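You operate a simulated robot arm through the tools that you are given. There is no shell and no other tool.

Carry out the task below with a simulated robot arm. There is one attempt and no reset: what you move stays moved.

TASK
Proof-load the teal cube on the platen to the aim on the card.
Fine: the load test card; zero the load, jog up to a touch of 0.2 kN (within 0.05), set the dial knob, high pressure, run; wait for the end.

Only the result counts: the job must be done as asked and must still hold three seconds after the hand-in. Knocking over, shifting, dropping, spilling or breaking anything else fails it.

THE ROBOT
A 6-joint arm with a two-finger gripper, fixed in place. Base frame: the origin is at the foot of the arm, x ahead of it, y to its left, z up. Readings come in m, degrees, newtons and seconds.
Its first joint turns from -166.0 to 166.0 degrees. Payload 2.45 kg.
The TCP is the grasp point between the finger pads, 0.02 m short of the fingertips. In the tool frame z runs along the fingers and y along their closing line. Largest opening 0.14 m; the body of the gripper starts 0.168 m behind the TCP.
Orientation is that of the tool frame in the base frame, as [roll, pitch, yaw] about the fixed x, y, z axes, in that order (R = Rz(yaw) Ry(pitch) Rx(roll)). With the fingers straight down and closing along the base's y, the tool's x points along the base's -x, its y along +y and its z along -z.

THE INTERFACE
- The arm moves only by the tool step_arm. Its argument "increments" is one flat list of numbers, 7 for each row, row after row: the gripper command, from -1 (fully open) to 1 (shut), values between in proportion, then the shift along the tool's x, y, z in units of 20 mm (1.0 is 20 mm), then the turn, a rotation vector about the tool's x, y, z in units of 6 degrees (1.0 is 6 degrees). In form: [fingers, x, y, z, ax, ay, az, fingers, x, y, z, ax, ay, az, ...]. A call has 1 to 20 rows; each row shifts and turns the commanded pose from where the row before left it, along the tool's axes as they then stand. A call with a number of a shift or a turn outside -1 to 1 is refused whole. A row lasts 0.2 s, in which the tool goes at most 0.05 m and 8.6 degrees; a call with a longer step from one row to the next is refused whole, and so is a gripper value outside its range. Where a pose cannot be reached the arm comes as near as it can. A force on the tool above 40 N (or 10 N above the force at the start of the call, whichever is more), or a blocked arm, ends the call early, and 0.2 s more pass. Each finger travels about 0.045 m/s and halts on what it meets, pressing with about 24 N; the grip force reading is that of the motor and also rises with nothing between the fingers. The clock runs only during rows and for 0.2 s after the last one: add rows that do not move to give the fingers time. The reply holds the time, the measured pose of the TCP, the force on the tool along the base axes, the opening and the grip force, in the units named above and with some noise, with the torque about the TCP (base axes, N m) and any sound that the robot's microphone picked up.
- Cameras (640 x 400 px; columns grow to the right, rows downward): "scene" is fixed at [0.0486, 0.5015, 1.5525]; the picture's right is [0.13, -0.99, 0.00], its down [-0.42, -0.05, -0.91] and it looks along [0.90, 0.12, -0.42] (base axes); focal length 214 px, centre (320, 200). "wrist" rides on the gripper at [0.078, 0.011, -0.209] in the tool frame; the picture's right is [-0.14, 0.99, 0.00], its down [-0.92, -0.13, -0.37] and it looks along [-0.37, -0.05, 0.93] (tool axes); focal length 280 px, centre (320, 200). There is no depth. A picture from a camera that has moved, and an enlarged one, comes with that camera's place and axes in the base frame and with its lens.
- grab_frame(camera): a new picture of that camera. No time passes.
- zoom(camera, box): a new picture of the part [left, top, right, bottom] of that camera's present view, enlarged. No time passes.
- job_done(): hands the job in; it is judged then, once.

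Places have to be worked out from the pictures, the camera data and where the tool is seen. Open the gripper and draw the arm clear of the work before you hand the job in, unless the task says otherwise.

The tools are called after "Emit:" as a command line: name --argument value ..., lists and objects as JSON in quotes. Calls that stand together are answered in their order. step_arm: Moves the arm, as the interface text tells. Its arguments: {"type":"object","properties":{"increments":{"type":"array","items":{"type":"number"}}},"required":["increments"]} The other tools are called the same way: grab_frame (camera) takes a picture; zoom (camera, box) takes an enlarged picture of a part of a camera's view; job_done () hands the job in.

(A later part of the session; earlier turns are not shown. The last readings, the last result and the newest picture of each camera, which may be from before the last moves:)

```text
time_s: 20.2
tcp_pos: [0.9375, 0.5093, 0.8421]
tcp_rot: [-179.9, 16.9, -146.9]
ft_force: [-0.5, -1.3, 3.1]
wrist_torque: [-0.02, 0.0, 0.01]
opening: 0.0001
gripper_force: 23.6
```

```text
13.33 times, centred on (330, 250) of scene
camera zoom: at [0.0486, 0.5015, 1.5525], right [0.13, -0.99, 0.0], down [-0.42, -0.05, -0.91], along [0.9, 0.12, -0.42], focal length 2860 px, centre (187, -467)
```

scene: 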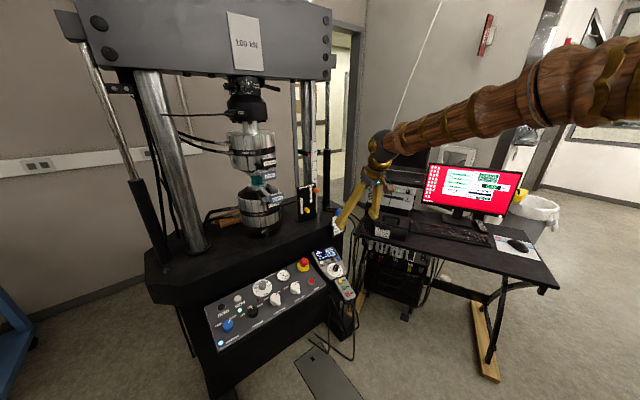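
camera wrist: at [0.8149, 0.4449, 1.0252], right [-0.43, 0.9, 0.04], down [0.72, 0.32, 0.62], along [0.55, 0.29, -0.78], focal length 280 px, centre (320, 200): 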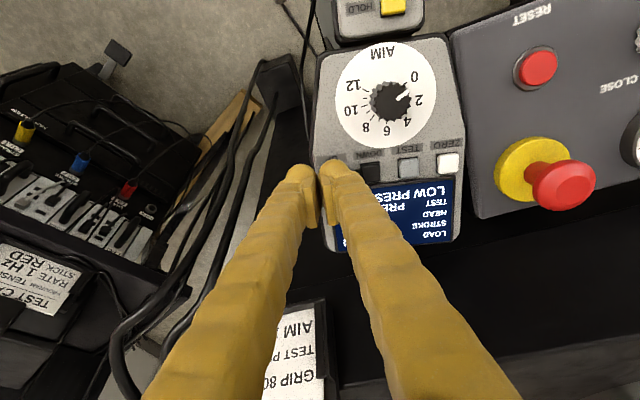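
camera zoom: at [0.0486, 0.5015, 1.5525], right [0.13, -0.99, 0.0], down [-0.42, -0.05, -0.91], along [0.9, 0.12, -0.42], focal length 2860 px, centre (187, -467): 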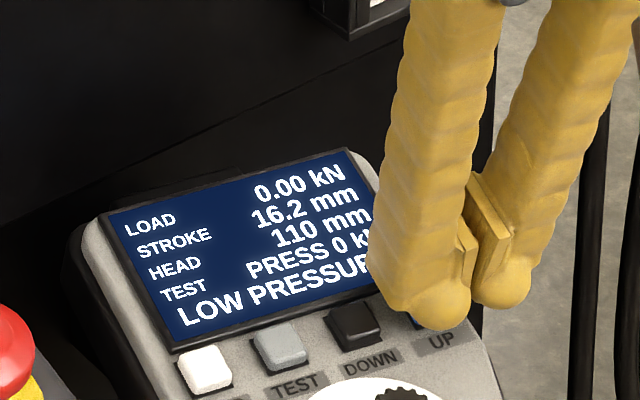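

Stroke is 16.2 mm and moving with about 3 N on the button. I hold about 2 s more.

Emit:
step_arm --increments '[1, 0, 0, 0, 0, 0, 0, 1, 0, 0, 0, 0, 0, 0, 1, 0, 0, 0, 0, 0, 0, 1, 0, 0, 0, 0, 0, 0, 1, 0, 0, 0, 0, 0, 0, 1, 0, 0, 0, 0, 0, 0, 1, 0, 0, 0, 0, 0, 0, 1, 0, 0, 0, 0, 0, 0, 1, 0, 0, 0, 0, 0, 0]'

Emit:
zoom --camera "scene" --box '[250, 168, 274, 190]'

Emit:
zoom --camera "scene" --box '[310, 235, 350, 265]'

```text
time_s: 22.2
tcp_pos: [0.9361, 0.51, 0.8429]
tcp_rot: [-179.9, 17.0, -146.9]
ft_force: [0.5, 0.3, 2.4]
wrist_torque: [0.02, 0.03, -0.01]
opening: 0.0002
gripper_force: 24.0
```

```text
16.00 times, centred on (262, 179) of scene
camera zoom: at [0.0486, 0.5015, 1.5525], right [0.13, -0.99, 0.0], down [-0.42, -0.05, -0.91], along [0.9, 0.12, -0.42], focal length 3432 px, centre (1248, 536)
```

zoom: 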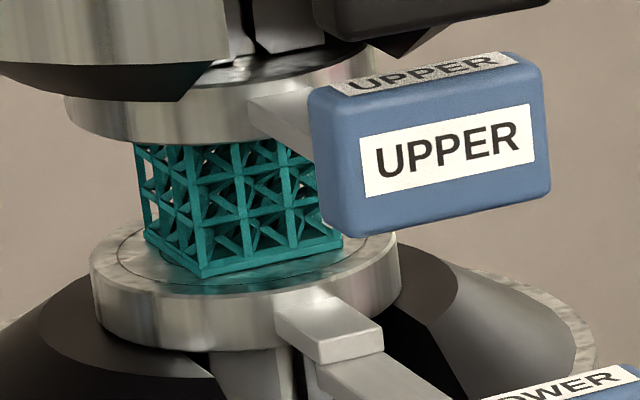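

```text
13.33 times, centred on (330, 250) of scene
camera zoom: at [0.0486, 0.5015, 1.5525], right [0.13, -0.99, 0.0], down [-0.42, -0.05, -0.91], along [0.9, 0.12, -0.42], focal length 2860 px, centre (187, -467)
```

zoom: 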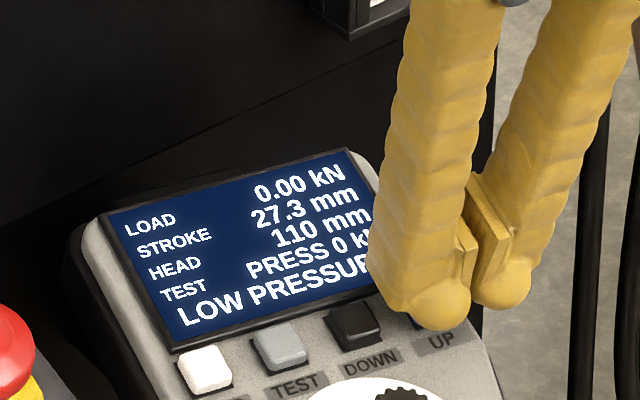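

The jog speeds up while held: stroke is now 27.3 mm and the gap is small. I release quickly.

Emit:
step_arm --increments '[1, 0, 0, -0.6, 0, 0, 0]'

Emit:
zoom --camera "scene" --box '[250, 168, 274, 190]'

Emit:
zoom --camera "scene" --box '[310, 235, 350, 265]'

```text
time_s: 22.6
tcp_pos: [0.933, 0.5079, 0.855]
tcp_rot: [-179.9, 16.9, -146.8]
ft_force: [0.4, -0.9, -0.1]
wrist_torque: [-0.02, -0.01, 0.0]
opening: 0.0
gripper_force: 24.0
```

```text
16.00 times, centred on (262, 179) of scene
camera zoom: at [0.0486, 0.5015, 1.5525], right [0.13, -0.99, 0.0], down [-0.42, -0.05, -0.91], along [0.9, 0.12, -0.42], focal length 3432 px, centre (1248, 536)
```

zoom: 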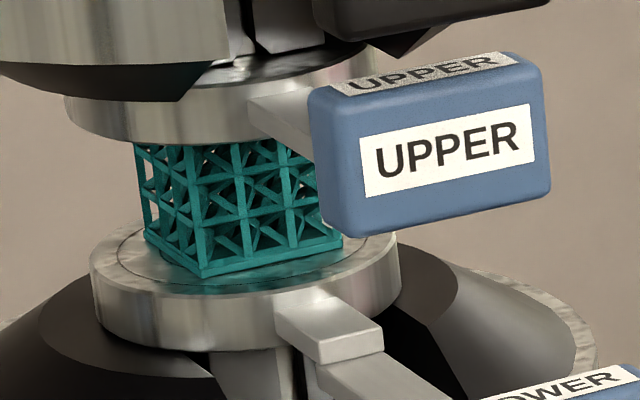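

```text
13.33 times, centred on (330, 250) of scene
camera zoom: at [0.0486, 0.5015, 1.5525], right [0.13, -0.99, 0.0], down [-0.42, -0.05, -0.91], along [0.9, 0.12, -0.42], focal length 2860 px, centre (187, -467)
```

zoom: 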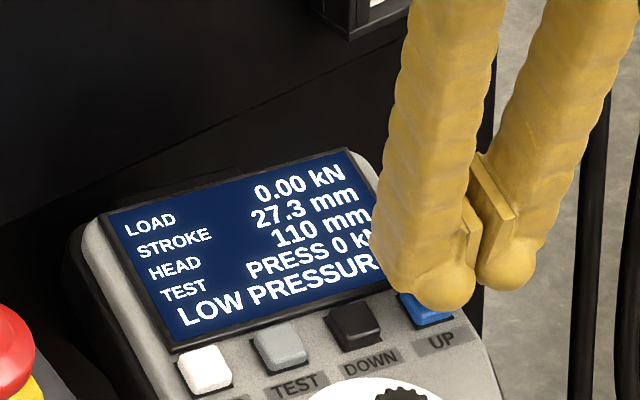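

Stopped at 27.3 mm with 0.00 kN. I now use short taps in the slow phase: down 13 mm, then up 5 mm.

Emit:
step_arm --increments '[1, 0, 0, 0.4, 0, 0, 0, 1, 0, 0, 0.25, 0, 0, 0, 1, 0, 0, -0.25, 0, 0, 0]'

Emit:
zoom --camera "scene" --box '[310, 235, 350, 265]'

```text
time_s: 23.4
tcp_pos: [0.9355, 0.5081, 0.845]
tcp_rot: [180.0, 16.9, -146.9]
ft_force: [-0.4, 0.8, -0.4]
wrist_torque: [0.05, 0.01, -0.01]
opening: 0.0
gripper_force: 24.3
heard: click
```

```text
13.33 times, centred on (330, 250) of scene
camera zoom: at [0.0486, 0.5015, 1.5525], right [0.13, -0.99, 0.0], down [-0.42, -0.05, -0.91], along [0.9, 0.12, -0.42], focal length 2860 px, centre (187, -467)
```

zoom: 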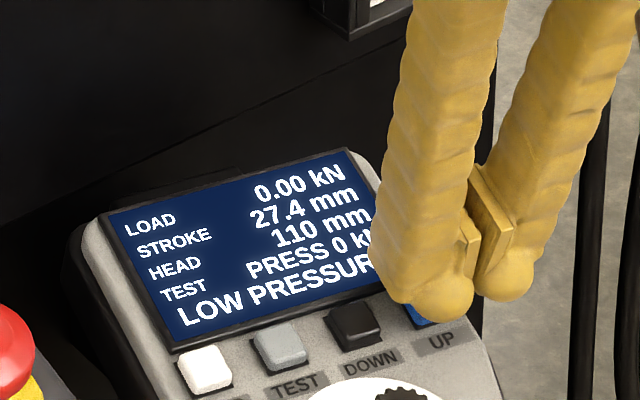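

One tap moves it 0.1 mm. I use a slightly longer tap with two hold rows.

Emit:
step_arm --increments '[1, 0, 0, 0.25, 0, 0, 0, 1, 0, 0, 0, 0, 0, 0, 1, 0, 0, 0, 0, 0, 0, 1, 0, 0, -0.25, 0, 0, 0]'

Emit:
zoom --camera "scene" --box '[310, 235, 350, 265]'

Emit:
zoom --camera "scene" --box '[250, 168, 274, 190]'

```text
time_s: 24.4
tcp_pos: [0.9352, 0.5083, 0.8447]
tcp_rot: [-179.9, 16.9, -146.9]
ft_force: [0.1, -0.4, 0.1]
wrist_torque: [-0.02, -0.03, -0.01]
opening: 0.0001
gripper_force: 24.0
heard: click
```

```text
13.33 times, centred on (330, 250) of scene
camera zoom: at [0.0486, 0.5015, 1.5525], right [0.13, -0.99, 0.0], down [-0.42, -0.05, -0.91], along [0.9, 0.12, -0.42], focal length 2860 px, centre (187, -467)
```

zoom: 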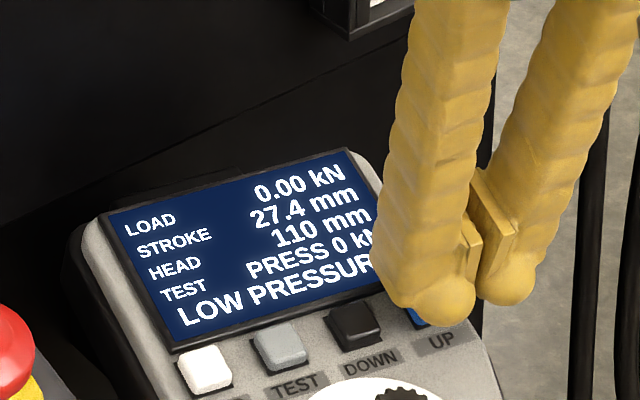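

```text
16.00 times, centred on (262, 179) of scene
camera zoom: at [0.0486, 0.5015, 1.5525], right [0.13, -0.99, 0.0], down [-0.42, -0.05, -0.91], along [0.9, 0.12, -0.42], focal length 3432 px, centre (1248, 536)
```

zoom: 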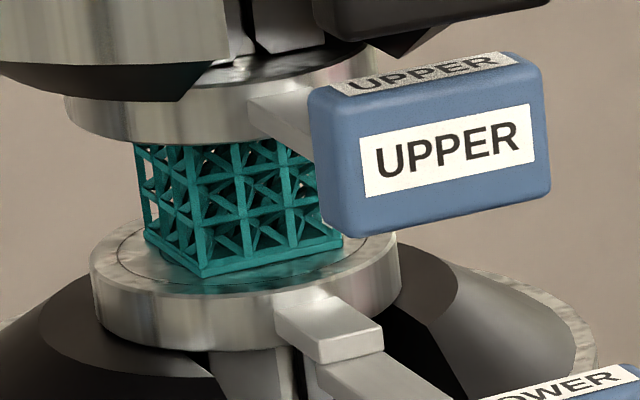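

Little movement that time, so the button probably wasn't held fully. I press 1 mm deeper and check right after.

Emit:
step_arm --increments '[1, 0, 0, 0.3, 0, 0, 0]'

Emit:
zoom --camera "scene" --box '[310, 235, 350, 265]'

```text
time_s: 24.8
tcp_pos: [0.9363, 0.5103, 0.8407]
tcp_rot: [-179.9, 17.0, -146.9]
ft_force: [-4.1, -3.9, 8.2]
wrist_torque: [-0.01, 0.17, 0.05]
opening: 0.0001
gripper_force: 24.4
heard: click
```

```text
13.33 times, centred on (330, 250) of scene
camera zoom: at [0.0486, 0.5015, 1.5525], right [0.13, -0.99, 0.0], down [-0.42, -0.05, -0.91], along [0.9, 0.12, -0.42], focal length 2860 px, centre (187, -467)
```

zoom: 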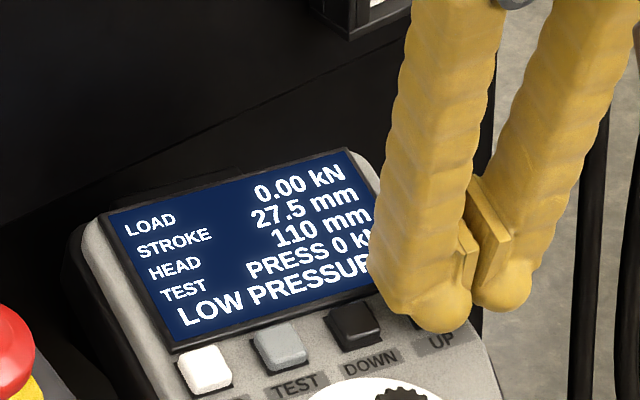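

The button is bottomed firmly at 10 N and stroke is 27.5 mm. I hold one more row.

Emit:
step_arm --increments '[1, 0, 0, 0, 0, 0, 0]'

Emit:
zoom --camera "scene" --box '[310, 235, 350, 265]'

```text
time_s: 25.2
tcp_pos: [0.937, 0.5103, 0.8414]
tcp_rot: [-179.9, 17.0, -146.9]
ft_force: [-3.6, -5.0, 11.0]
wrist_torque: [0.02, 0.15, 0.03]
opening: 0.0002
gripper_force: 23.7
```

```text
13.33 times, centred on (330, 250) of scene
camera zoom: at [0.0486, 0.5015, 1.5525], right [0.13, -0.99, 0.0], down [-0.42, -0.05, -0.91], along [0.9, 0.12, -0.42], focal length 2860 px, centre (187, -467)
```

zoom: 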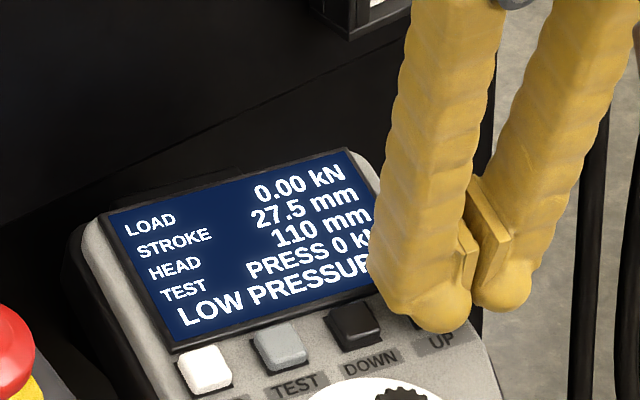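

The jog now creeps slowly, which makes sense this close to the cube. I keep holding in short intervals.

Emit:
step_arm --increments '[1, 0, 0, 0, 0, 0, 0, 1, 0, 0, 0, 0, 0, 0, 1, 0, 0, 0, 0, 0, 0]'

Emit:
zoom --camera "scene" --box '[310, 235, 350, 265]'

```text
time_s: 26.0
tcp_pos: [0.936, 0.5098, 0.8408]
tcp_rot: [-179.9, 17.0, -147.0]
ft_force: [-0.6, -2.9, 14.3]
wrist_torque: [0.09, 0.1, 0.0]
opening: 0.0001
gripper_force: 23.5
```

```text
13.33 times, centred on (330, 250) of scene
camera zoom: at [0.0486, 0.5015, 1.5525], right [0.13, -0.99, 0.0], down [-0.42, -0.05, -0.91], along [0.9, 0.12, -0.42], focal length 2860 px, centre (187, -467)
```

zoom: 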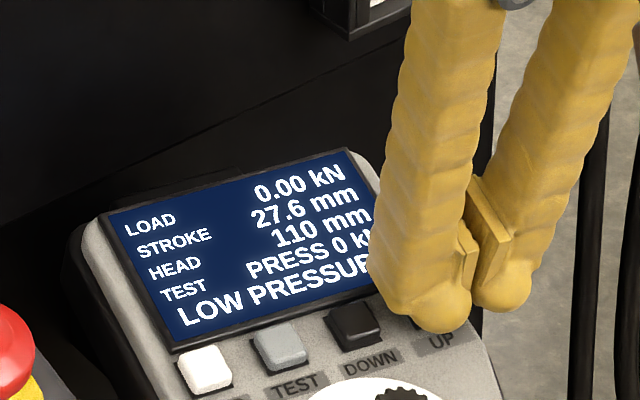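

Creep is about 0.12 mm/s. I continue in about 1.2 s holds.

Emit:
step_arm --increments '[1, 0, 0, 0, 0, 0, 0, 1, 0, 0, 0, 0, 0, 0, 1, 0, 0, 0, 0, 0, 0, 1, 0, 0, 0, 0, 0, 0, 1, 0, 0, 0, 0, 0, 0]'

Emit:
zoom --camera "scene" --box '[310, 235, 350, 265]'

Emit:
zoom --camera "scene" --box '[250, 168, 274, 190]'

```text
time_s: 27.2
tcp_pos: [0.9372, 0.5099, 0.8403]
tcp_rot: [-179.9, 17.0, -146.9]
ft_force: [1.7, -0.2, 17.5]
wrist_torque: [0.17, 0.01, -0.03]
opening: 0.0002
gripper_force: 23.7
```

```text
13.33 times, centred on (330, 250) of scene
camera zoom: at [0.0486, 0.5015, 1.5525], right [0.13, -0.99, 0.0], down [-0.42, -0.05, -0.91], along [0.9, 0.12, -0.42], focal length 2860 px, centre (187, -467)
```

zoom: 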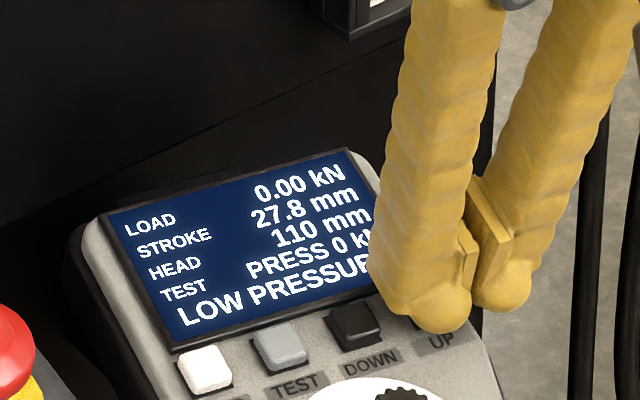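

```text
16.00 times, centred on (262, 179) of scene
camera zoom: at [0.0486, 0.5015, 1.5525], right [0.13, -0.99, 0.0], down [-0.42, -0.05, -0.91], along [0.9, 0.12, -0.42], focal length 3432 px, centre (1248, 536)
```

zoom: 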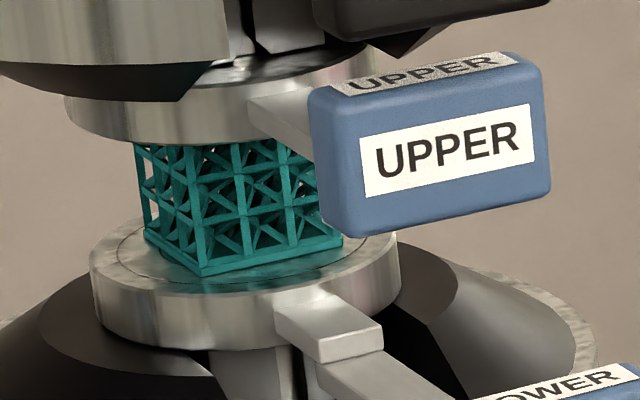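

Stroke is 27.8 mm and load still 0.00. My press force is slowly rising, so I ease it by about 0.6 mm and keep holding.

Emit:
step_arm --increments '[1, 0, 0, -0.03, 0, 0, 0, 1, 0, 0, 0, 0, 0, 0, 1, 0, 0, 0, 0, 0, 0, 1, 0, 0, 0, 0, 0, 0, 1, 0, 0, 0, 0, 0, 0]'

Emit:
zoom --camera "scene" --box '[310, 235, 350, 265]'

```text
time_s: 28.4
tcp_pos: [0.9368, 0.5106, 0.8401]
tcp_rot: [-179.8, 16.9, -146.9]
ft_force: [-6.4, -14.4, 22.4]
wrist_torque: [-0.01, 0.16, 0.1]
opening: 0.0001
gripper_force: 23.9
```

```text
13.33 times, centred on (330, 250) of scene
camera zoom: at [0.0486, 0.5015, 1.5525], right [0.13, -0.99, 0.0], down [-0.42, -0.05, -0.91], along [0.9, 0.12, -0.42], focal length 2860 px, centre (187, -467)
```

zoom: 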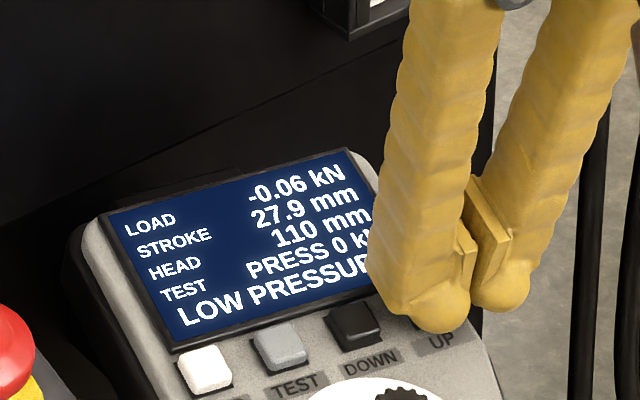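

The load starts to show −0.06 kN, so compression reads negative and contact is made at 27.9 mm. I ease the press slightly and hold one short row to see the load rate.

Emit:
step_arm --increments '[1, 0, 0, -0.06, 0, 0, 0]'

Emit:
zoom --camera "scene" --box '[310, 235, 350, 265]'

```text
time_s: 28.8
tcp_pos: [0.935, 0.5115, 0.8403]
tcp_rot: [-179.8, 16.9, -146.9]
ft_force: [2.6, -2.3, 8.3]
wrist_torque: [0.03, 0.03, 0.0]
opening: 0.0
gripper_force: 24.0
```

```text
13.33 times, centred on (330, 250) of scene
camera zoom: at [0.0486, 0.5015, 1.5525], right [0.13, -0.99, 0.0], down [-0.42, -0.05, -0.91], along [0.9, 0.12, -0.42], focal length 2860 px, centre (187, -467)
```

zoom: 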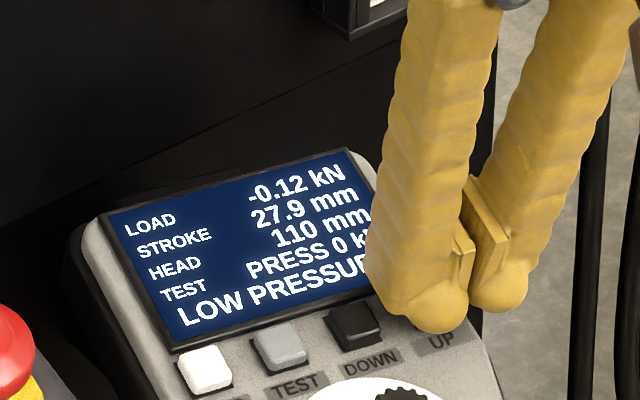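

Load is −0.12 kN, rising about 0.15 kN/s. I hold two more rows and then release quickly, aiming for −0.20 kN.

Emit:
step_arm --increments '[1, 0, 0, 0, 0, 0, 0, 1, 0, 0, 0, 0, 0, 0, 1, 0, 0, -0.6, 0, 0, 0]'

Emit:
zoom --camera "scene" --box '[310, 235, 350, 265]'

```text
time_s: 29.6
tcp_pos: [0.9332, 0.5084, 0.8518]
tcp_rot: [-179.9, 16.9, -146.9]
ft_force: [0.6, 0.9, 0.5]
wrist_torque: [-0.02, 0.01, -0.03]
opening: 0.0
gripper_force: 24.0
```

```text
13.33 times, centred on (330, 250) of scene
camera zoom: at [0.0486, 0.5015, 1.5525], right [0.13, -0.99, 0.0], down [-0.42, -0.05, -0.91], along [0.9, 0.12, -0.42], focal length 2860 px, centre (187, -467)
```

zoom: 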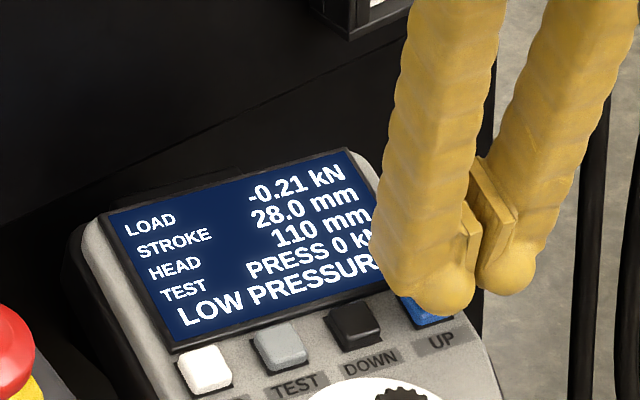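

Load sits at −0.21 kN, within 0.05 of the 0.2 kN touch. I now retreat 80 mm, move over the AIM knob and half-open the fingers.

Emit:
step_arm --increments '[1, 0, 0, -1, 0, 0, 0, 1, 0, 0, -1, 0, 0, 0, 1, 0, 0, -1, 0, 0, 0, 1, 0, 0, -1, 0, 0, 0, 0, 1, 1, 0, 0, 0, 0, 0, 1, 0.95, 0, 0, 0, 0, 0, 1, 1, 0, 0, 0, 0, 0, 0, 0, 0, 0, 0, 0, 0, 0, 0, 0, 0, 0, 0]'

Emit:
grab_frame --camera "wrist"

Emit:
zoom --camera "scene" --box '[310, 235, 370, 280]'

```text
time_s: 31.6
tcp_pos: [0.834, 0.516, 0.9093]
tcp_rot: [-179.9, 16.9, -146.8]
ft_force: [0.0, 0.1, 1.0]
wrist_torque: [0.0, 0.01, 0.01]
opening: 0.0699
gripper_force: 0.0
```

```text
taken
camera wrist: at [0.715, 0.4511, 1.0877], right [-0.43, 0.9, 0.04], down [0.72, 0.32, 0.62], along [0.55, 0.29, -0.78], focal length 280 px, centre (320, 200)
```

wrist: 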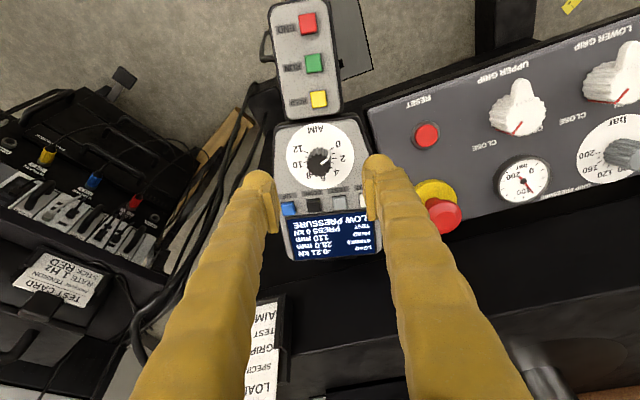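

```text
8.89 times, centred on (340, 258) of scene
camera zoom: at [0.0486, 0.5015, 1.5525], right [0.13, -0.99, 0.0], down [-0.42, -0.05, -0.91], along [0.9, 0.12, -0.42], focal length 1906 px, centre (142, -311)
```

zoom: 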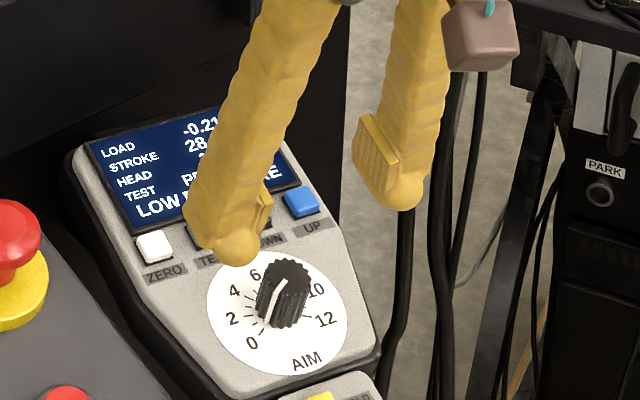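

The knob appears at about (319, 162), nearly where a point on the tool axis should be at (320, 163). I zoom to refine.

Emit:
zoom --camera "wrist" --box '[270, 110, 370, 270]'

Emit:
zoom --camera "wrist" --box '[290, 135, 350, 175]'

```text
2.50 times, centred on (320, 190) of wrist
camera zoom: at [0.715, 0.4511, 1.0877], right [-0.43, 0.9, 0.04], down [0.72, 0.32, 0.62], along [0.55, 0.29, -0.78], focal length 701 px, centre (320, 225)
```

zoom: 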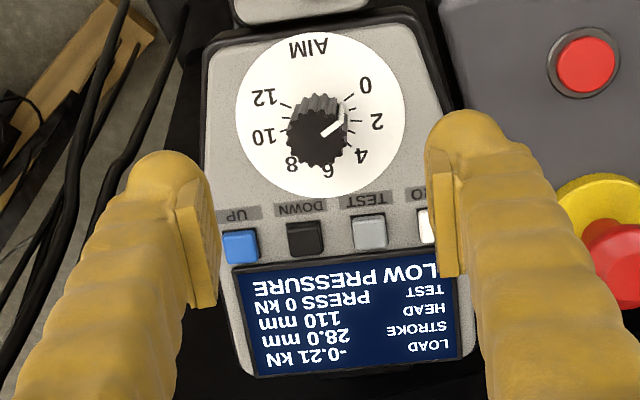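

```text
10.00 times, centred on (320, 155) of wrist
camera zoom: at [0.715, 0.4511, 1.0877], right [-0.43, 0.9, 0.04], down [0.72, 0.32, 0.62], along [0.55, 0.29, -0.78], focal length 2804 px, centre (320, 650)
```

zoom: 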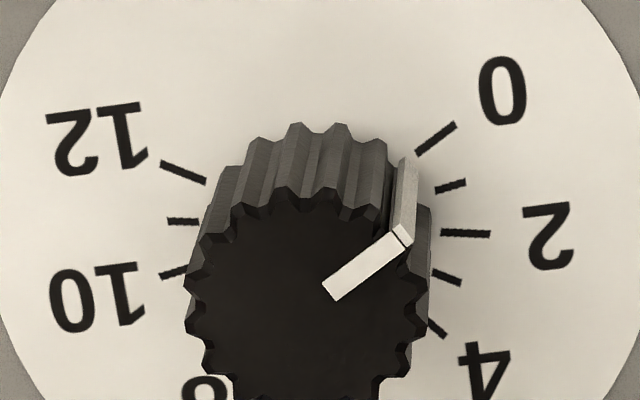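

The knob is about 30 mm tall with its top about 62 mm ahead of the fingertips, on axis within about 1 mm. I advance 78 mm so the fingers straddle it.

Emit:
step_arm --increments '[0, 0, -0.06, 0.9, 0, 0, 0, 0, 0, 0, 1, 0, 0, 0, 0, 0, 0, 1, 0, 0, 0, 0, 0, 0, 1, 0, 0, 0, 0, 0, 0, 0, 0, 0, 0]'

Emit:
zoom --camera "wrist" --box '[240, 120, 400, 220]'

Emit:
zoom --camera "scene" --box '[310, 235, 370, 280]'

```text
time_s: 32.8
tcp_pos: [0.8558, 0.5263, 0.8356]
tcp_rot: [-179.9, 16.9, -146.9]
ft_force: [0.4, -0.5, -0.4]
wrist_torque: [-0.01, -0.03, 0.01]
opening: 0.07
gripper_force: 0.1
```

```text
4.00 times, centred on (320, 170) of wrist
camera zoom: at [0.7355, 0.4618, 1.0137], right [-0.43, 0.9, 0.04], down [0.72, 0.32, 0.62], along [0.55, 0.29, -0.78], focal length 1122 px, centre (320, 320)
```

zoom: 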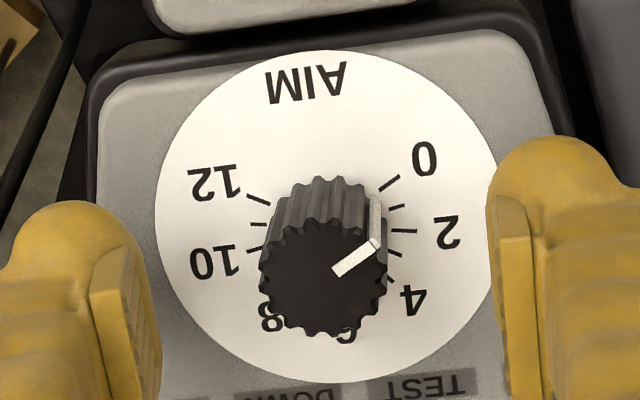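

```text
8.89 times, centred on (340, 258) of scene
camera zoom: at [0.0486, 0.5015, 1.5525], right [0.13, -0.99, 0.0], down [-0.42, -0.05, -0.91], along [0.9, 0.12, -0.42], focal length 1906 px, centre (142, -311)
```

zoom: 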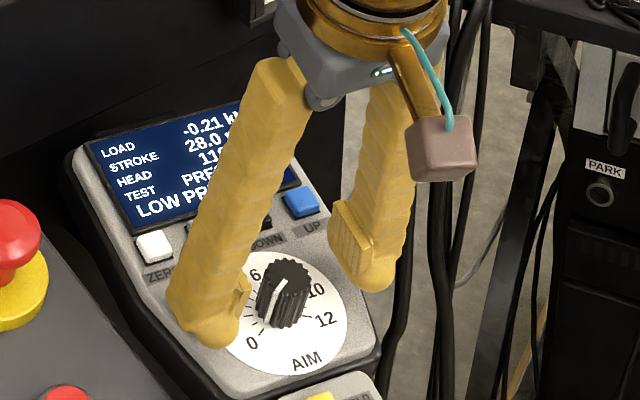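

The knob is centred between the fingers. I close on it.

Emit:
step_arm --increments '[1, 0, 0, 0, 0, 0, 0, 1, 0, 0, 0, 0, 0, 0, 1, 0, 0, 0, 0, 0, 0, 1, 0, 0, 0, 0, 0, 0, 1, 0, 0, 0, 0, 0, 0]'

Emit:
zoom --camera "wrist" --box '[240, 120, 400, 220]'

Emit:
zoom --camera "scene" --box '[310, 235, 370, 280]'

```text
time_s: 34.0
tcp_pos: [0.854, 0.5272, 0.8355]
tcp_rot: [-179.9, 16.8, -146.9]
ft_force: [-16.5, 29.3, -3.4]
wrist_torque: [0.38, 0.2, -0.07]
opening: 0.025
gripper_force: 45.5
```

```text
4.00 times, centred on (320, 170) of wrist
camera zoom: at [0.7347, 0.463, 1.0138], right [-0.43, 0.9, 0.04], down [0.72, 0.32, 0.62], along [0.55, 0.3, -0.78], focal length 1122 px, centre (320, 320)
```

zoom: 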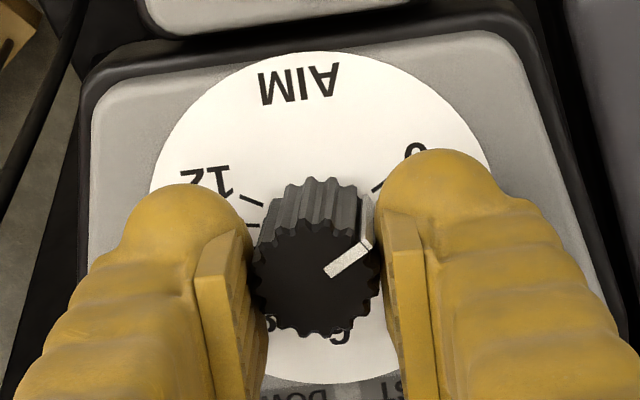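

```text
8.89 times, centred on (340, 258) of scene
camera zoom: at [0.0486, 0.5015, 1.5525], right [0.13, -0.99, 0.0], down [-0.42, -0.05, -0.91], along [0.9, 0.12, -0.42], focal length 1906 px, centre (142, -311)
```

zoom: 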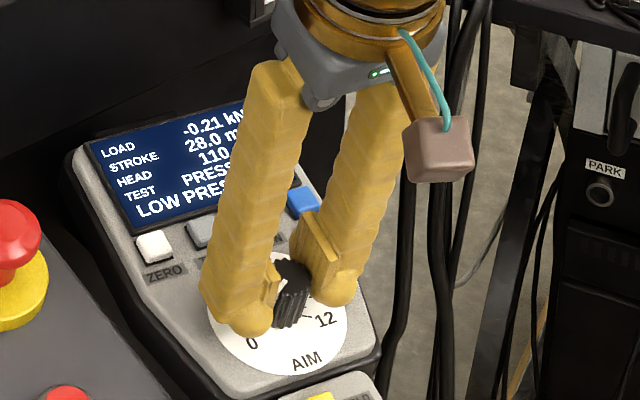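

Gripped with a 25 mm opening, but about 34 N sideways along +y shows I'm about 2 mm off centre. I shift the tool to relieve that.

Emit:
step_arm --increments '[1, 0, 0.1, 0, 0, 0, 0, 1, 0, 0, 0, 0, 0, 0]'

```text
time_s: 34.6
tcp_pos: [0.8526, 0.5275, 0.8351]
tcp_rot: [-179.9, 16.9, -146.9]
ft_force: [2.6, 26.1, -22.2]
wrist_torque: [0.42, -0.12, -0.03]
opening: 0.0246
gripper_force: 45.0
```

Residual force is now mostly friction. I open slightly, nudge toward centre and close again for a cleaner grip.

Emit:
step_arm --increments '[0.4, 0, 0, 0, 0, 0, 0, 0.4, 0, 0, 0, 0, 0, 0, 0.4, 0.03, 0.05, 0, 0, 0, 0, 0.4, 0, 0, 0, 0, 0, 0, 1, 0, 0, 0, 0, 0, 0, 1, 0, 0, 0, 0, 0, 0, 1, 0, 0, 0, 0, 0, 0, 1, 0, 0, 0, 0, 0, 0]'

Emit:
zoom --camera "wrist" --box '[240, 120, 400, 220]'

```text
time_s: 36.4
tcp_pos: [0.8538, 0.5253, 0.8351]
tcp_rot: [-179.9, 16.9, -146.8]
ft_force: [21.4, -32.4, -1.5]
wrist_torque: [-0.29, -0.23, 0.06]
opening: 0.0249
gripper_force: 45.0
```

```text
4.00 times, centred on (320, 170) of wrist
camera zoom: at [0.7337, 0.463, 1.0144], right [-0.43, 0.9, 0.04], down [0.72, 0.32, 0.62], along [0.55, 0.29, -0.78], focal length 1122 px, centre (320, 320)
```

zoom: 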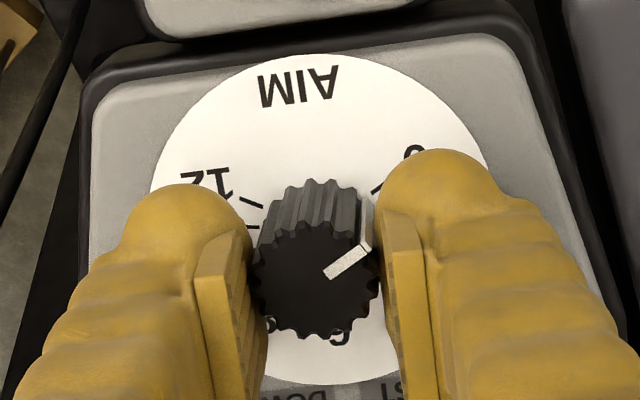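

Now the sideways force has flipped to −39 N, so the true centre is about 1.6 mm back. I reopen, shift and re-close.

Emit:
step_arm --increments '[0.4, 0, 0, 0, 0, 0, 0, 0.4, 0, 0, 0, 0, 0, 0, 0.4, 0, -0.08, 0, 0, 0, 0, 0.4, 0, 0, 0, 0, 0, 0, 1, 0, 0, 0, 0, 0, 0, 1, 0, 0, 0, 0, 0, 0, 1, 0, 0, 0, 0, 0, 0, 1, 0, 0, 0, 0, 0, 0]'

Emit:
zoom --camera "scene" --box '[310, 235, 370, 280]'

```text
time_s: 38.2
tcp_pos: [0.8528, 0.5271, 0.8356]
tcp_rot: [-179.9, 17.0, -146.9]
ft_force: [-1.9, 1.6, -0.8]
wrist_torque: [0.14, 0.05, 0.03]
opening: 0.0248
gripper_force: 45.1
```

```text
8.89 times, centred on (340, 258) of scene
camera zoom: at [0.0486, 0.5015, 1.5525], right [0.13, -0.99, 0.0], down [-0.42, -0.05, -0.91], along [0.9, 0.12, -0.42], focal length 1906 px, centre (142, -311)
```

zoom: 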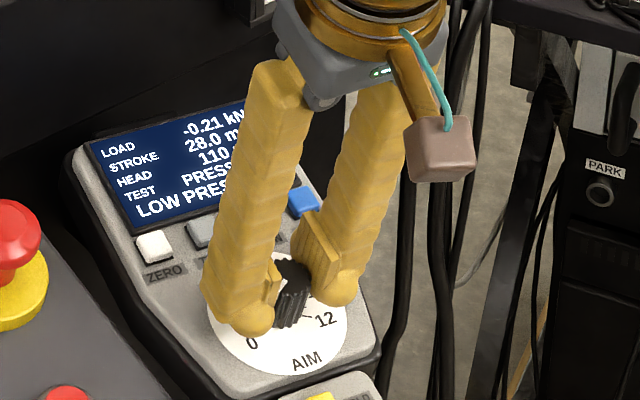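

Centred, with only about 2 N of side force. I rotate the knob clockwise as seen from above (tool +z) by 20° and check.

Emit:
step_arm --increments '[1, 0, 0, 0, 0, 0, 0.5, 1, 0, 0, 0, 0, 0, 0.7, 1, 0, 0, 0, 0, 0, 0.7, 1, 0, 0, 0, 0, 0, 0.7, 1, 0, 0, 0, 0, 0, 0.73, 1, 0, 0, 0, 0, 0, 0]'

Emit:
grab_frame --camera "wrist"

Emit:
zoom --camera "wrist" --box '[240, 120, 400, 220]'

Emit:
zoom --camera "wrist" --box '[280, 200, 380, 290]'

Emit:
zoom --camera "scene" --box '[310, 235, 370, 280]'

```text
time_s: 39.6
tcp_pos: [0.8537, 0.5251, 0.8368]
tcp_rot: [174.2, 15.9, -167.8]
ft_force: [7.4, -31.5, 10.2]
wrist_torque: [-0.3, -0.05, 0.03]
opening: 0.0246
gripper_force: 45.2
```

```text
taken
camera wrist: at [0.7263, 0.4877, 1.0172], right [-0.11, 0.99, 0.13], down [0.81, 0.01, 0.59], along [0.58, 0.17, -0.79], focal length 280 px, centre (320, 200)
```

wrist: 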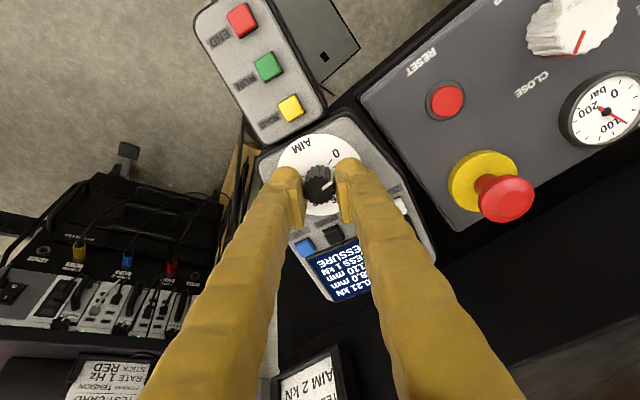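

```text
4.00 times, centred on (320, 170) of wrist
camera zoom: at [0.7263, 0.4877, 1.0172], right [-0.11, 0.99, 0.13], down [0.81, 0.01, 0.59], along [0.58, 0.17, -0.79], focal length 1122 px, centre (320, 320)
```

zoom: 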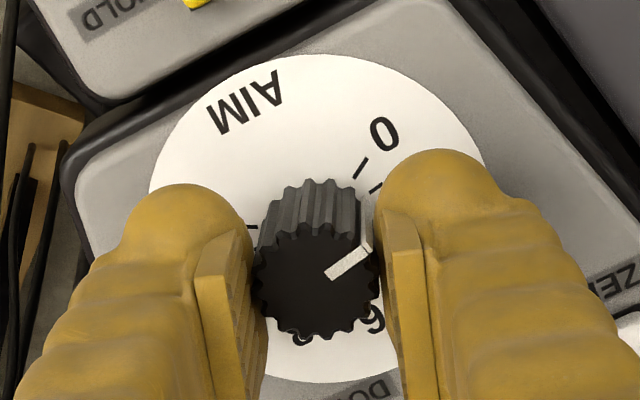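

```text
4.44 times, centred on (330, 245) of wrist
camera zoom: at [0.7263, 0.4877, 1.0172], right [-0.11, 0.99, 0.13], down [0.81, 0.01, 0.59], along [0.58, 0.17, -0.79], focal length 1246 px, centre (276, 0)
```

zoom: 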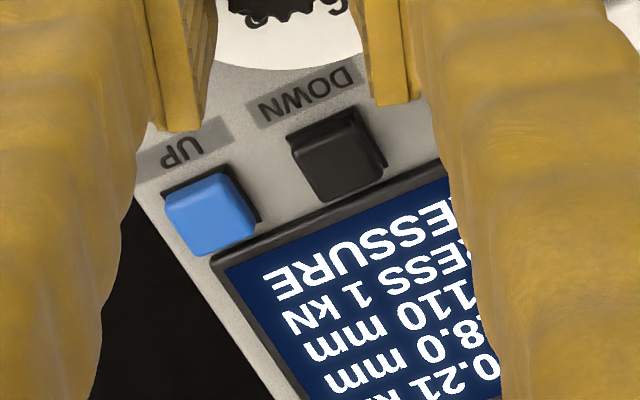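

```text
8.89 times, centred on (340, 258) of scene
camera zoom: at [0.0486, 0.5015, 1.5525], right [0.13, -0.99, 0.0], down [-0.42, -0.05, -0.91], along [0.9, 0.12, -0.42], focal length 1906 px, centre (142, -311)
```

zoom: 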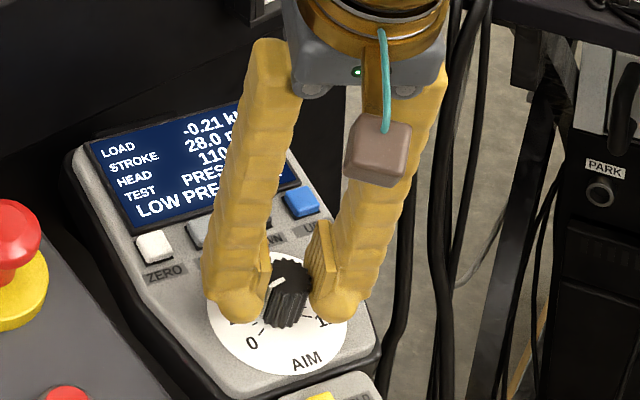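

The display reads PRESS 1 kN after 20°. Side force is building at about −32 N along tool y, so I shift about 1.4 mm that way and rotate another 20°.

Emit:
step_arm --increments '[1, 0, -0.07, 0, 0, 0, 0, 1, 0, -0.01, 0, 0, 0, 0.6, 1, 0, -0.01, 0, 0, 0, 0.7, 1, 0, -0.01, 0, 0, 0, 0.7, 1, 0, -0.01, 0, 0, 0, 0.7, 1, 0, -0.01, 0, 0, 0, 0.63, 1, 0, 0, 0, 0, 0, 0]'

Emit:
zoom --camera "wrist" --box '[240, 120, 400, 220]'

Emit:
zoom --camera "wrist" --box '[280, 200, 380, 290]'

Emit:
zoom --camera "scene" --box '[310, 235, 370, 280]'

```text
time_s: 41.2
tcp_pos: [0.8538, 0.5236, 0.8367]
tcp_rot: [169.1, 13.0, 171.8]
ft_force: [-1.8, -24.4, 16.6]
wrist_torque: [-0.25, -0.07, 0.05]
opening: 0.0245
gripper_force: 45.0
```

```text
4.00 times, centred on (320, 170) of wrist
camera zoom: at [0.7283, 0.5131, 1.0215], right [0.23, 0.95, 0.21], down [0.79, -0.31, 0.54], along [0.57, 0.05, -0.82], focal length 1122 px, centre (320, 320)
```

zoom: 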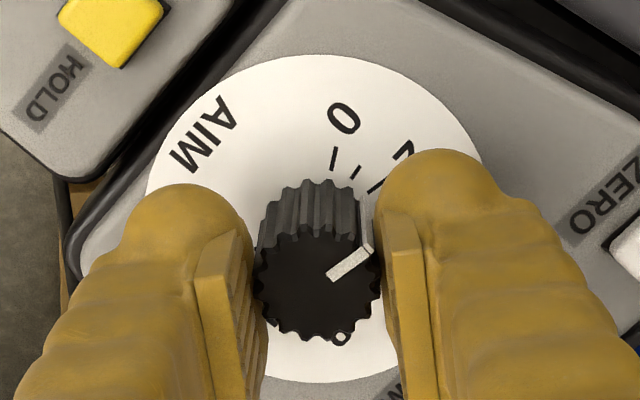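

```text
4.44 times, centred on (330, 245) of wrist
camera zoom: at [0.7283, 0.5131, 1.0215], right [0.23, 0.95, 0.21], down [0.79, -0.31, 0.54], along [0.57, 0.05, -0.82], focal length 1246 px, centre (276, 0)
```

zoom: 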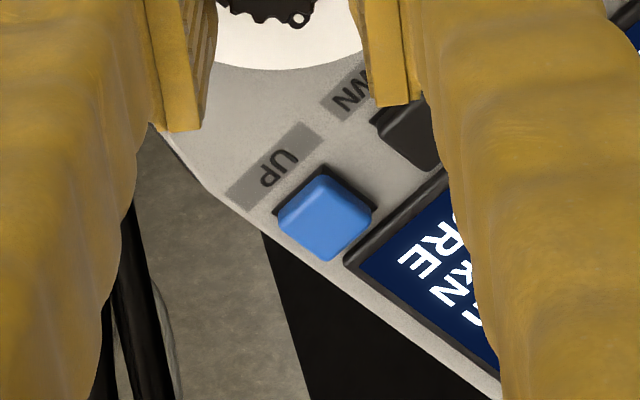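

```text
8.89 times, centred on (340, 258) of scene
camera zoom: at [0.0486, 0.5015, 1.5525], right [0.13, -0.99, 0.0], down [-0.42, -0.05, -0.91], along [0.9, 0.12, -0.42], focal length 1906 px, centre (142, -311)
```

zoom: 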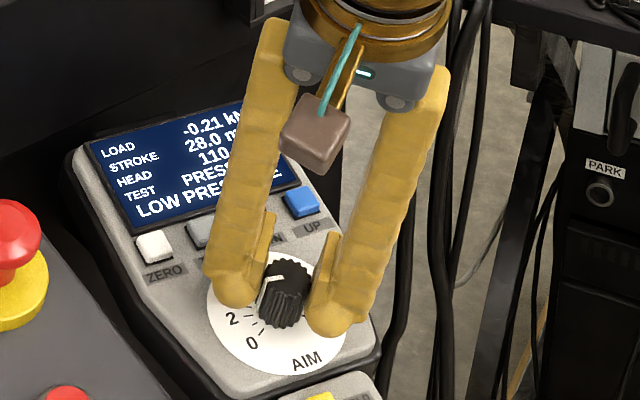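

The pointer appears at 2. I open the fingers to read the display.

Emit:
step_arm --increments '[0, 0, 0, 0, 0, 0, 0, 0, 0, 0, 0, 0, 0, 0, 0, 0, 0, 0, 0, 0, 0, 0, 0, 0, 0, 0, 0, 0]'

Emit:
grab_frame --camera "wrist"

Emit:
zoom --camera "wrist" --box '[240, 120, 400, 220]'

Emit:
zoom --camera "scene" --box '[310, 235, 370, 280]'

```text
time_s: 42.2
tcp_pos: [0.8515, 0.524, 0.8367]
tcp_rot: [169.0, 12.9, 172.0]
ft_force: [0.2, -0.1, -0.7]
wrist_torque: [0.01, -0.01, 0.02]
opening: 0.0701
gripper_force: 0.1
```

```text
taken
camera wrist: at [0.7283, 0.5135, 1.0213], right [0.23, 0.95, 0.21], down [0.79, -0.31, 0.54], along [0.57, 0.05, -0.82], focal length 280 px, centre (320, 200)
```

wrist: 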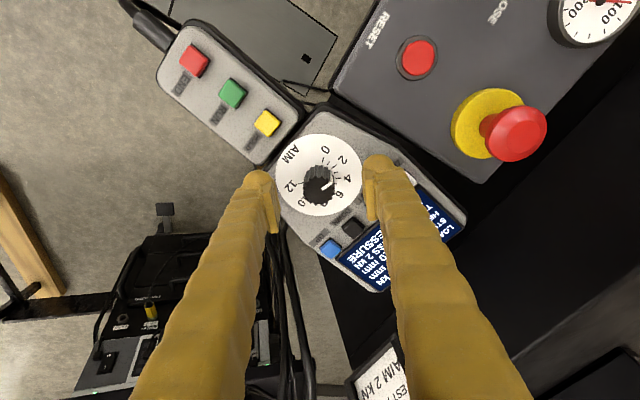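

```text
4.00 times, centred on (320, 170) of wrist
camera zoom: at [0.7283, 0.5135, 1.0213], right [0.23, 0.95, 0.21], down [0.79, -0.31, 0.54], along [0.57, 0.05, -0.82], focal length 1122 px, centre (320, 320)
```

zoom: 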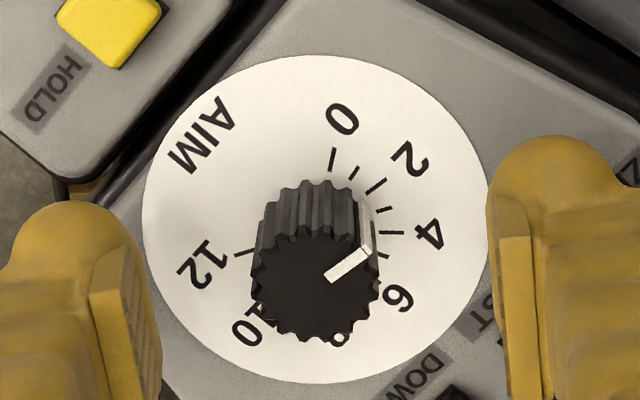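

```text
8.89 times, centred on (340, 258) of scene
camera zoom: at [0.0486, 0.5015, 1.5525], right [0.13, -0.99, 0.0], down [-0.42, -0.05, -0.91], along [0.9, 0.12, -0.42], focal length 1906 px, centre (142, -311)
```

zoom: 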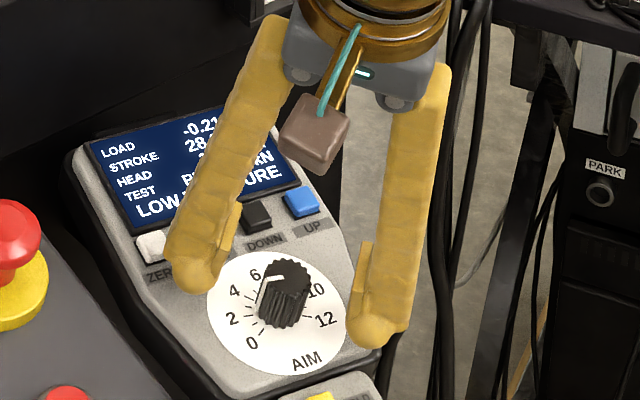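

The wrist view shows "…SS 2 kN". I retreat 100 mm along the tool axis and verify from the scene camera.

Emit:
step_arm --increments '[0, 0, 0, -1, 0, 0, 0, 0, 0, 0, -1, 0, 0, 0, 0, 0, 0, -1, 0, 0, 0, 0, 0, 0, -1, 0, 0, 0, 0, 0, 0, -1, 0, 0, 0, 0, 0, 0, -1, 0, 0, 0]'

Emit:
grab_frame --camera "wrist"

Emit:
zoom --camera "scene" --box '[310, 235, 370, 280]'

```text
time_s: 43.6
tcp_pos: [0.8218, 0.505, 0.9508]
tcp_rot: [168.9, 12.9, 171.9]
ft_force: [-0.4, 0.0, -0.1]
wrist_torque: [0.02, 0.02, 0.03]
opening: 0.07
gripper_force: 0.0
```

```text
taken
camera wrist: at [0.6975, 0.4944, 1.135], right [0.23, 0.95, 0.21], down [0.79, -0.31, 0.53], along [0.57, 0.05, -0.82], focal length 280 px, centre (320, 200)
```

wrist: 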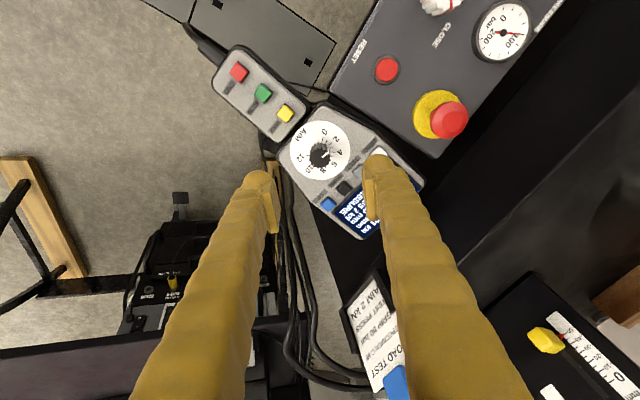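

```text
8.89 times, centred on (340, 258) of scene
camera zoom: at [0.0486, 0.5015, 1.5525], right [0.13, -0.99, 0.0], down [-0.42, -0.05, -0.91], along [0.9, 0.12, -0.42], focal length 1906 px, centre (142, -311)
```

zoom: 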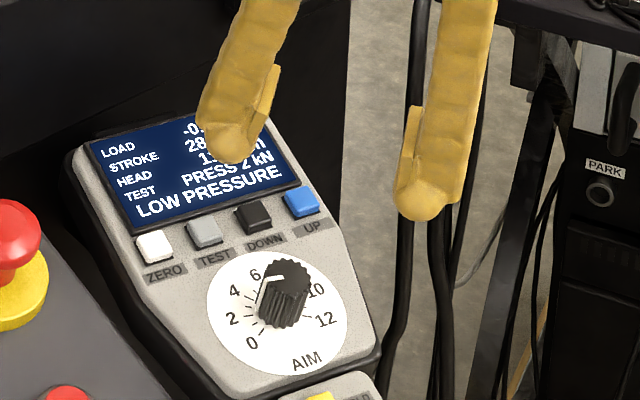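

PRESS 2 kN is set. Next is the PRESSURE knob, near (0.587, 0.840, 0.80), on a panel at about 45° yaw. I rotate the tool back and align it to the panel first.

Emit:
step_arm --increments '[0, 0, 0, 0, 0, 0, -1, 0, 0, 0, 0, 0, 0, -1, 0, 0, 0, 0, 0, 0, -1, 0, 0, 0, 0, 0, 0, -1, 0, 0, 0, 0, 0, 0, -1, 0, 0, 0, 0, 0, 0, -1, 0, 0, 0, 0, 0, 0, -0.67, 0, 0, 0, 0, -0.292, 0, -0.956, 0, 0, 0, 0, -0.292, 0, -0.956, 0, 0, 0, 0, 0, -0.17, 0]'

Emit:
zoom --camera "scene" --box '[310, 235, 350, 265]'

```text
time_s: 45.8
tcp_pos: [0.8241, 0.5037, 0.9522]
tcp_rot: [-179.8, 17.9, -134.9]
ft_force: [-0.3, 0.7, -0.8]
wrist_torque: [0.0, 0.04, -0.01]
opening: 0.0701
gripper_force: 0.1
```

```text
13.33 times, centred on (330, 250) of scene
camera zoom: at [0.0486, 0.5015, 1.5525], right [0.13, -0.99, 0.0], down [-0.42, -0.05, -0.91], along [0.9, 0.12, -0.42], focal length 2860 px, centre (187, -467)
```

zoom: 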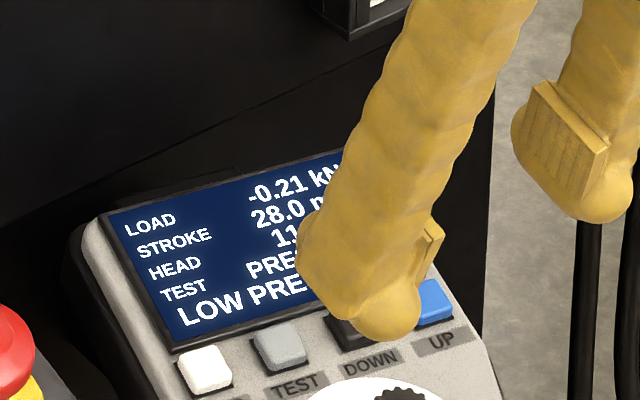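

The tool is aligned to the panel. I traverse 0.4 m along the panel at this height toward the PRESSURE knob.

Emit:
step_arm --increments '[0, 0, 1, 0, 0, 0, 0, 0, 0, 1, 0, 0, 0, 0, 0, 0, 1, 0, 0, 0, 0, 0, 0, 1, 0, 0, 0, 0, 0, 0, 1, 0, 0, 0, 0, 0, 0, 1, 0, 0, 0, 0, 0, 0, 1, 0, 0, 0, 0, 0, 0, 1, 0, 0, 0, 0, 0, 0, 1, 0, 0, 0, 0, 0, 0, 1, 0, 0, 0, 0, 0, 0, 1, 0, 0, 0, 0, 0, 0, 1, 0, 0, 0, 0, 0, 0, 1, 0, 0, 0, 0, 0, 0, 1, 0, 0, 0, 0, 0, 0, 1, 0, 0, 0, 0, 0, 0, 1, 0, 0, 0, 0, 0, 0, 1, 0, 0, 0, 0, 0, 0, 1, 0, 0, 0, 0, 0, 0, 1, 0, 0, 0, 0, 0, 0, 1, 0, 0, 0, 0]'

Emit:
grab_frame --camera "wrist"

Emit:
grab_frame --camera "scene"

Emit:
zoom --camera "scene" --box '[310, 235, 370, 280]'

```text
time_s: 50.0
tcp_pos: [0.5415, 0.7884, 0.9522]
tcp_rot: [-179.9, 17.9, -134.8]
ft_force: [0.0, -0.6, 0.3]
wrist_torque: [0.02, -0.03, 0.02]
opening: 0.0701
gripper_force: 0.0
```

```text
taken
camera wrist: at [0.4366, 0.6989, 1.1275], right [-0.61, 0.79, 0.04], down [0.63, 0.45, 0.63], along [0.48, 0.41, -0.77], focal length 280 px, centre (320, 200)
```

wrist: 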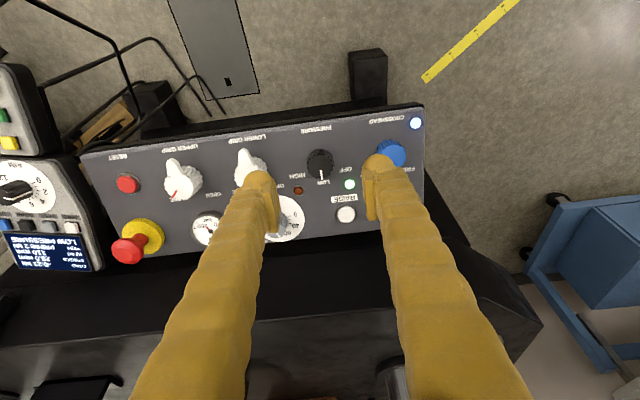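

```text
taken
```

scene: 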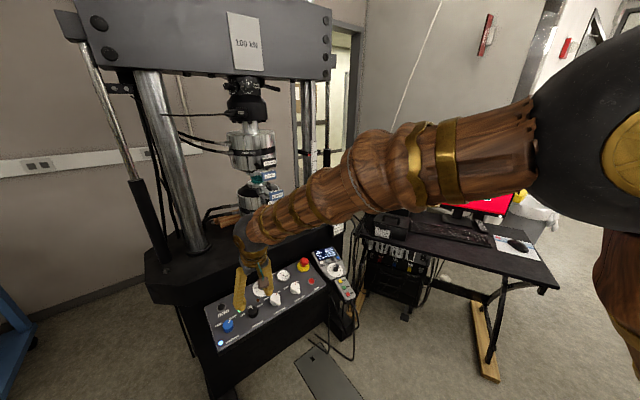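

```text
8.89 times, centred on (340, 258) of scene
camera zoom: at [0.0486, 0.5015, 1.5525], right [0.13, -0.99, 0.0], down [-0.42, -0.05, -0.91], along [0.9, 0.12, -0.42], focal length 1906 px, centre (142, -311)
```

zoom: 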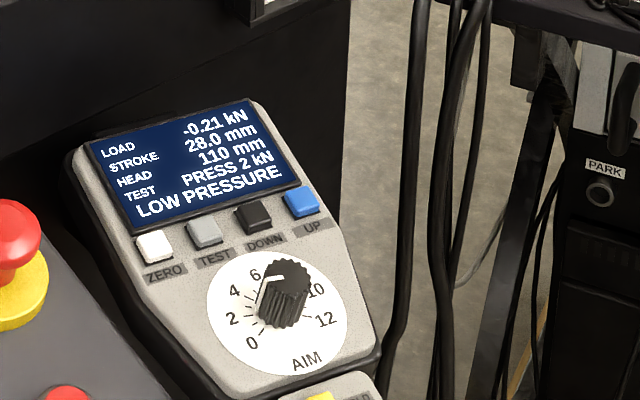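

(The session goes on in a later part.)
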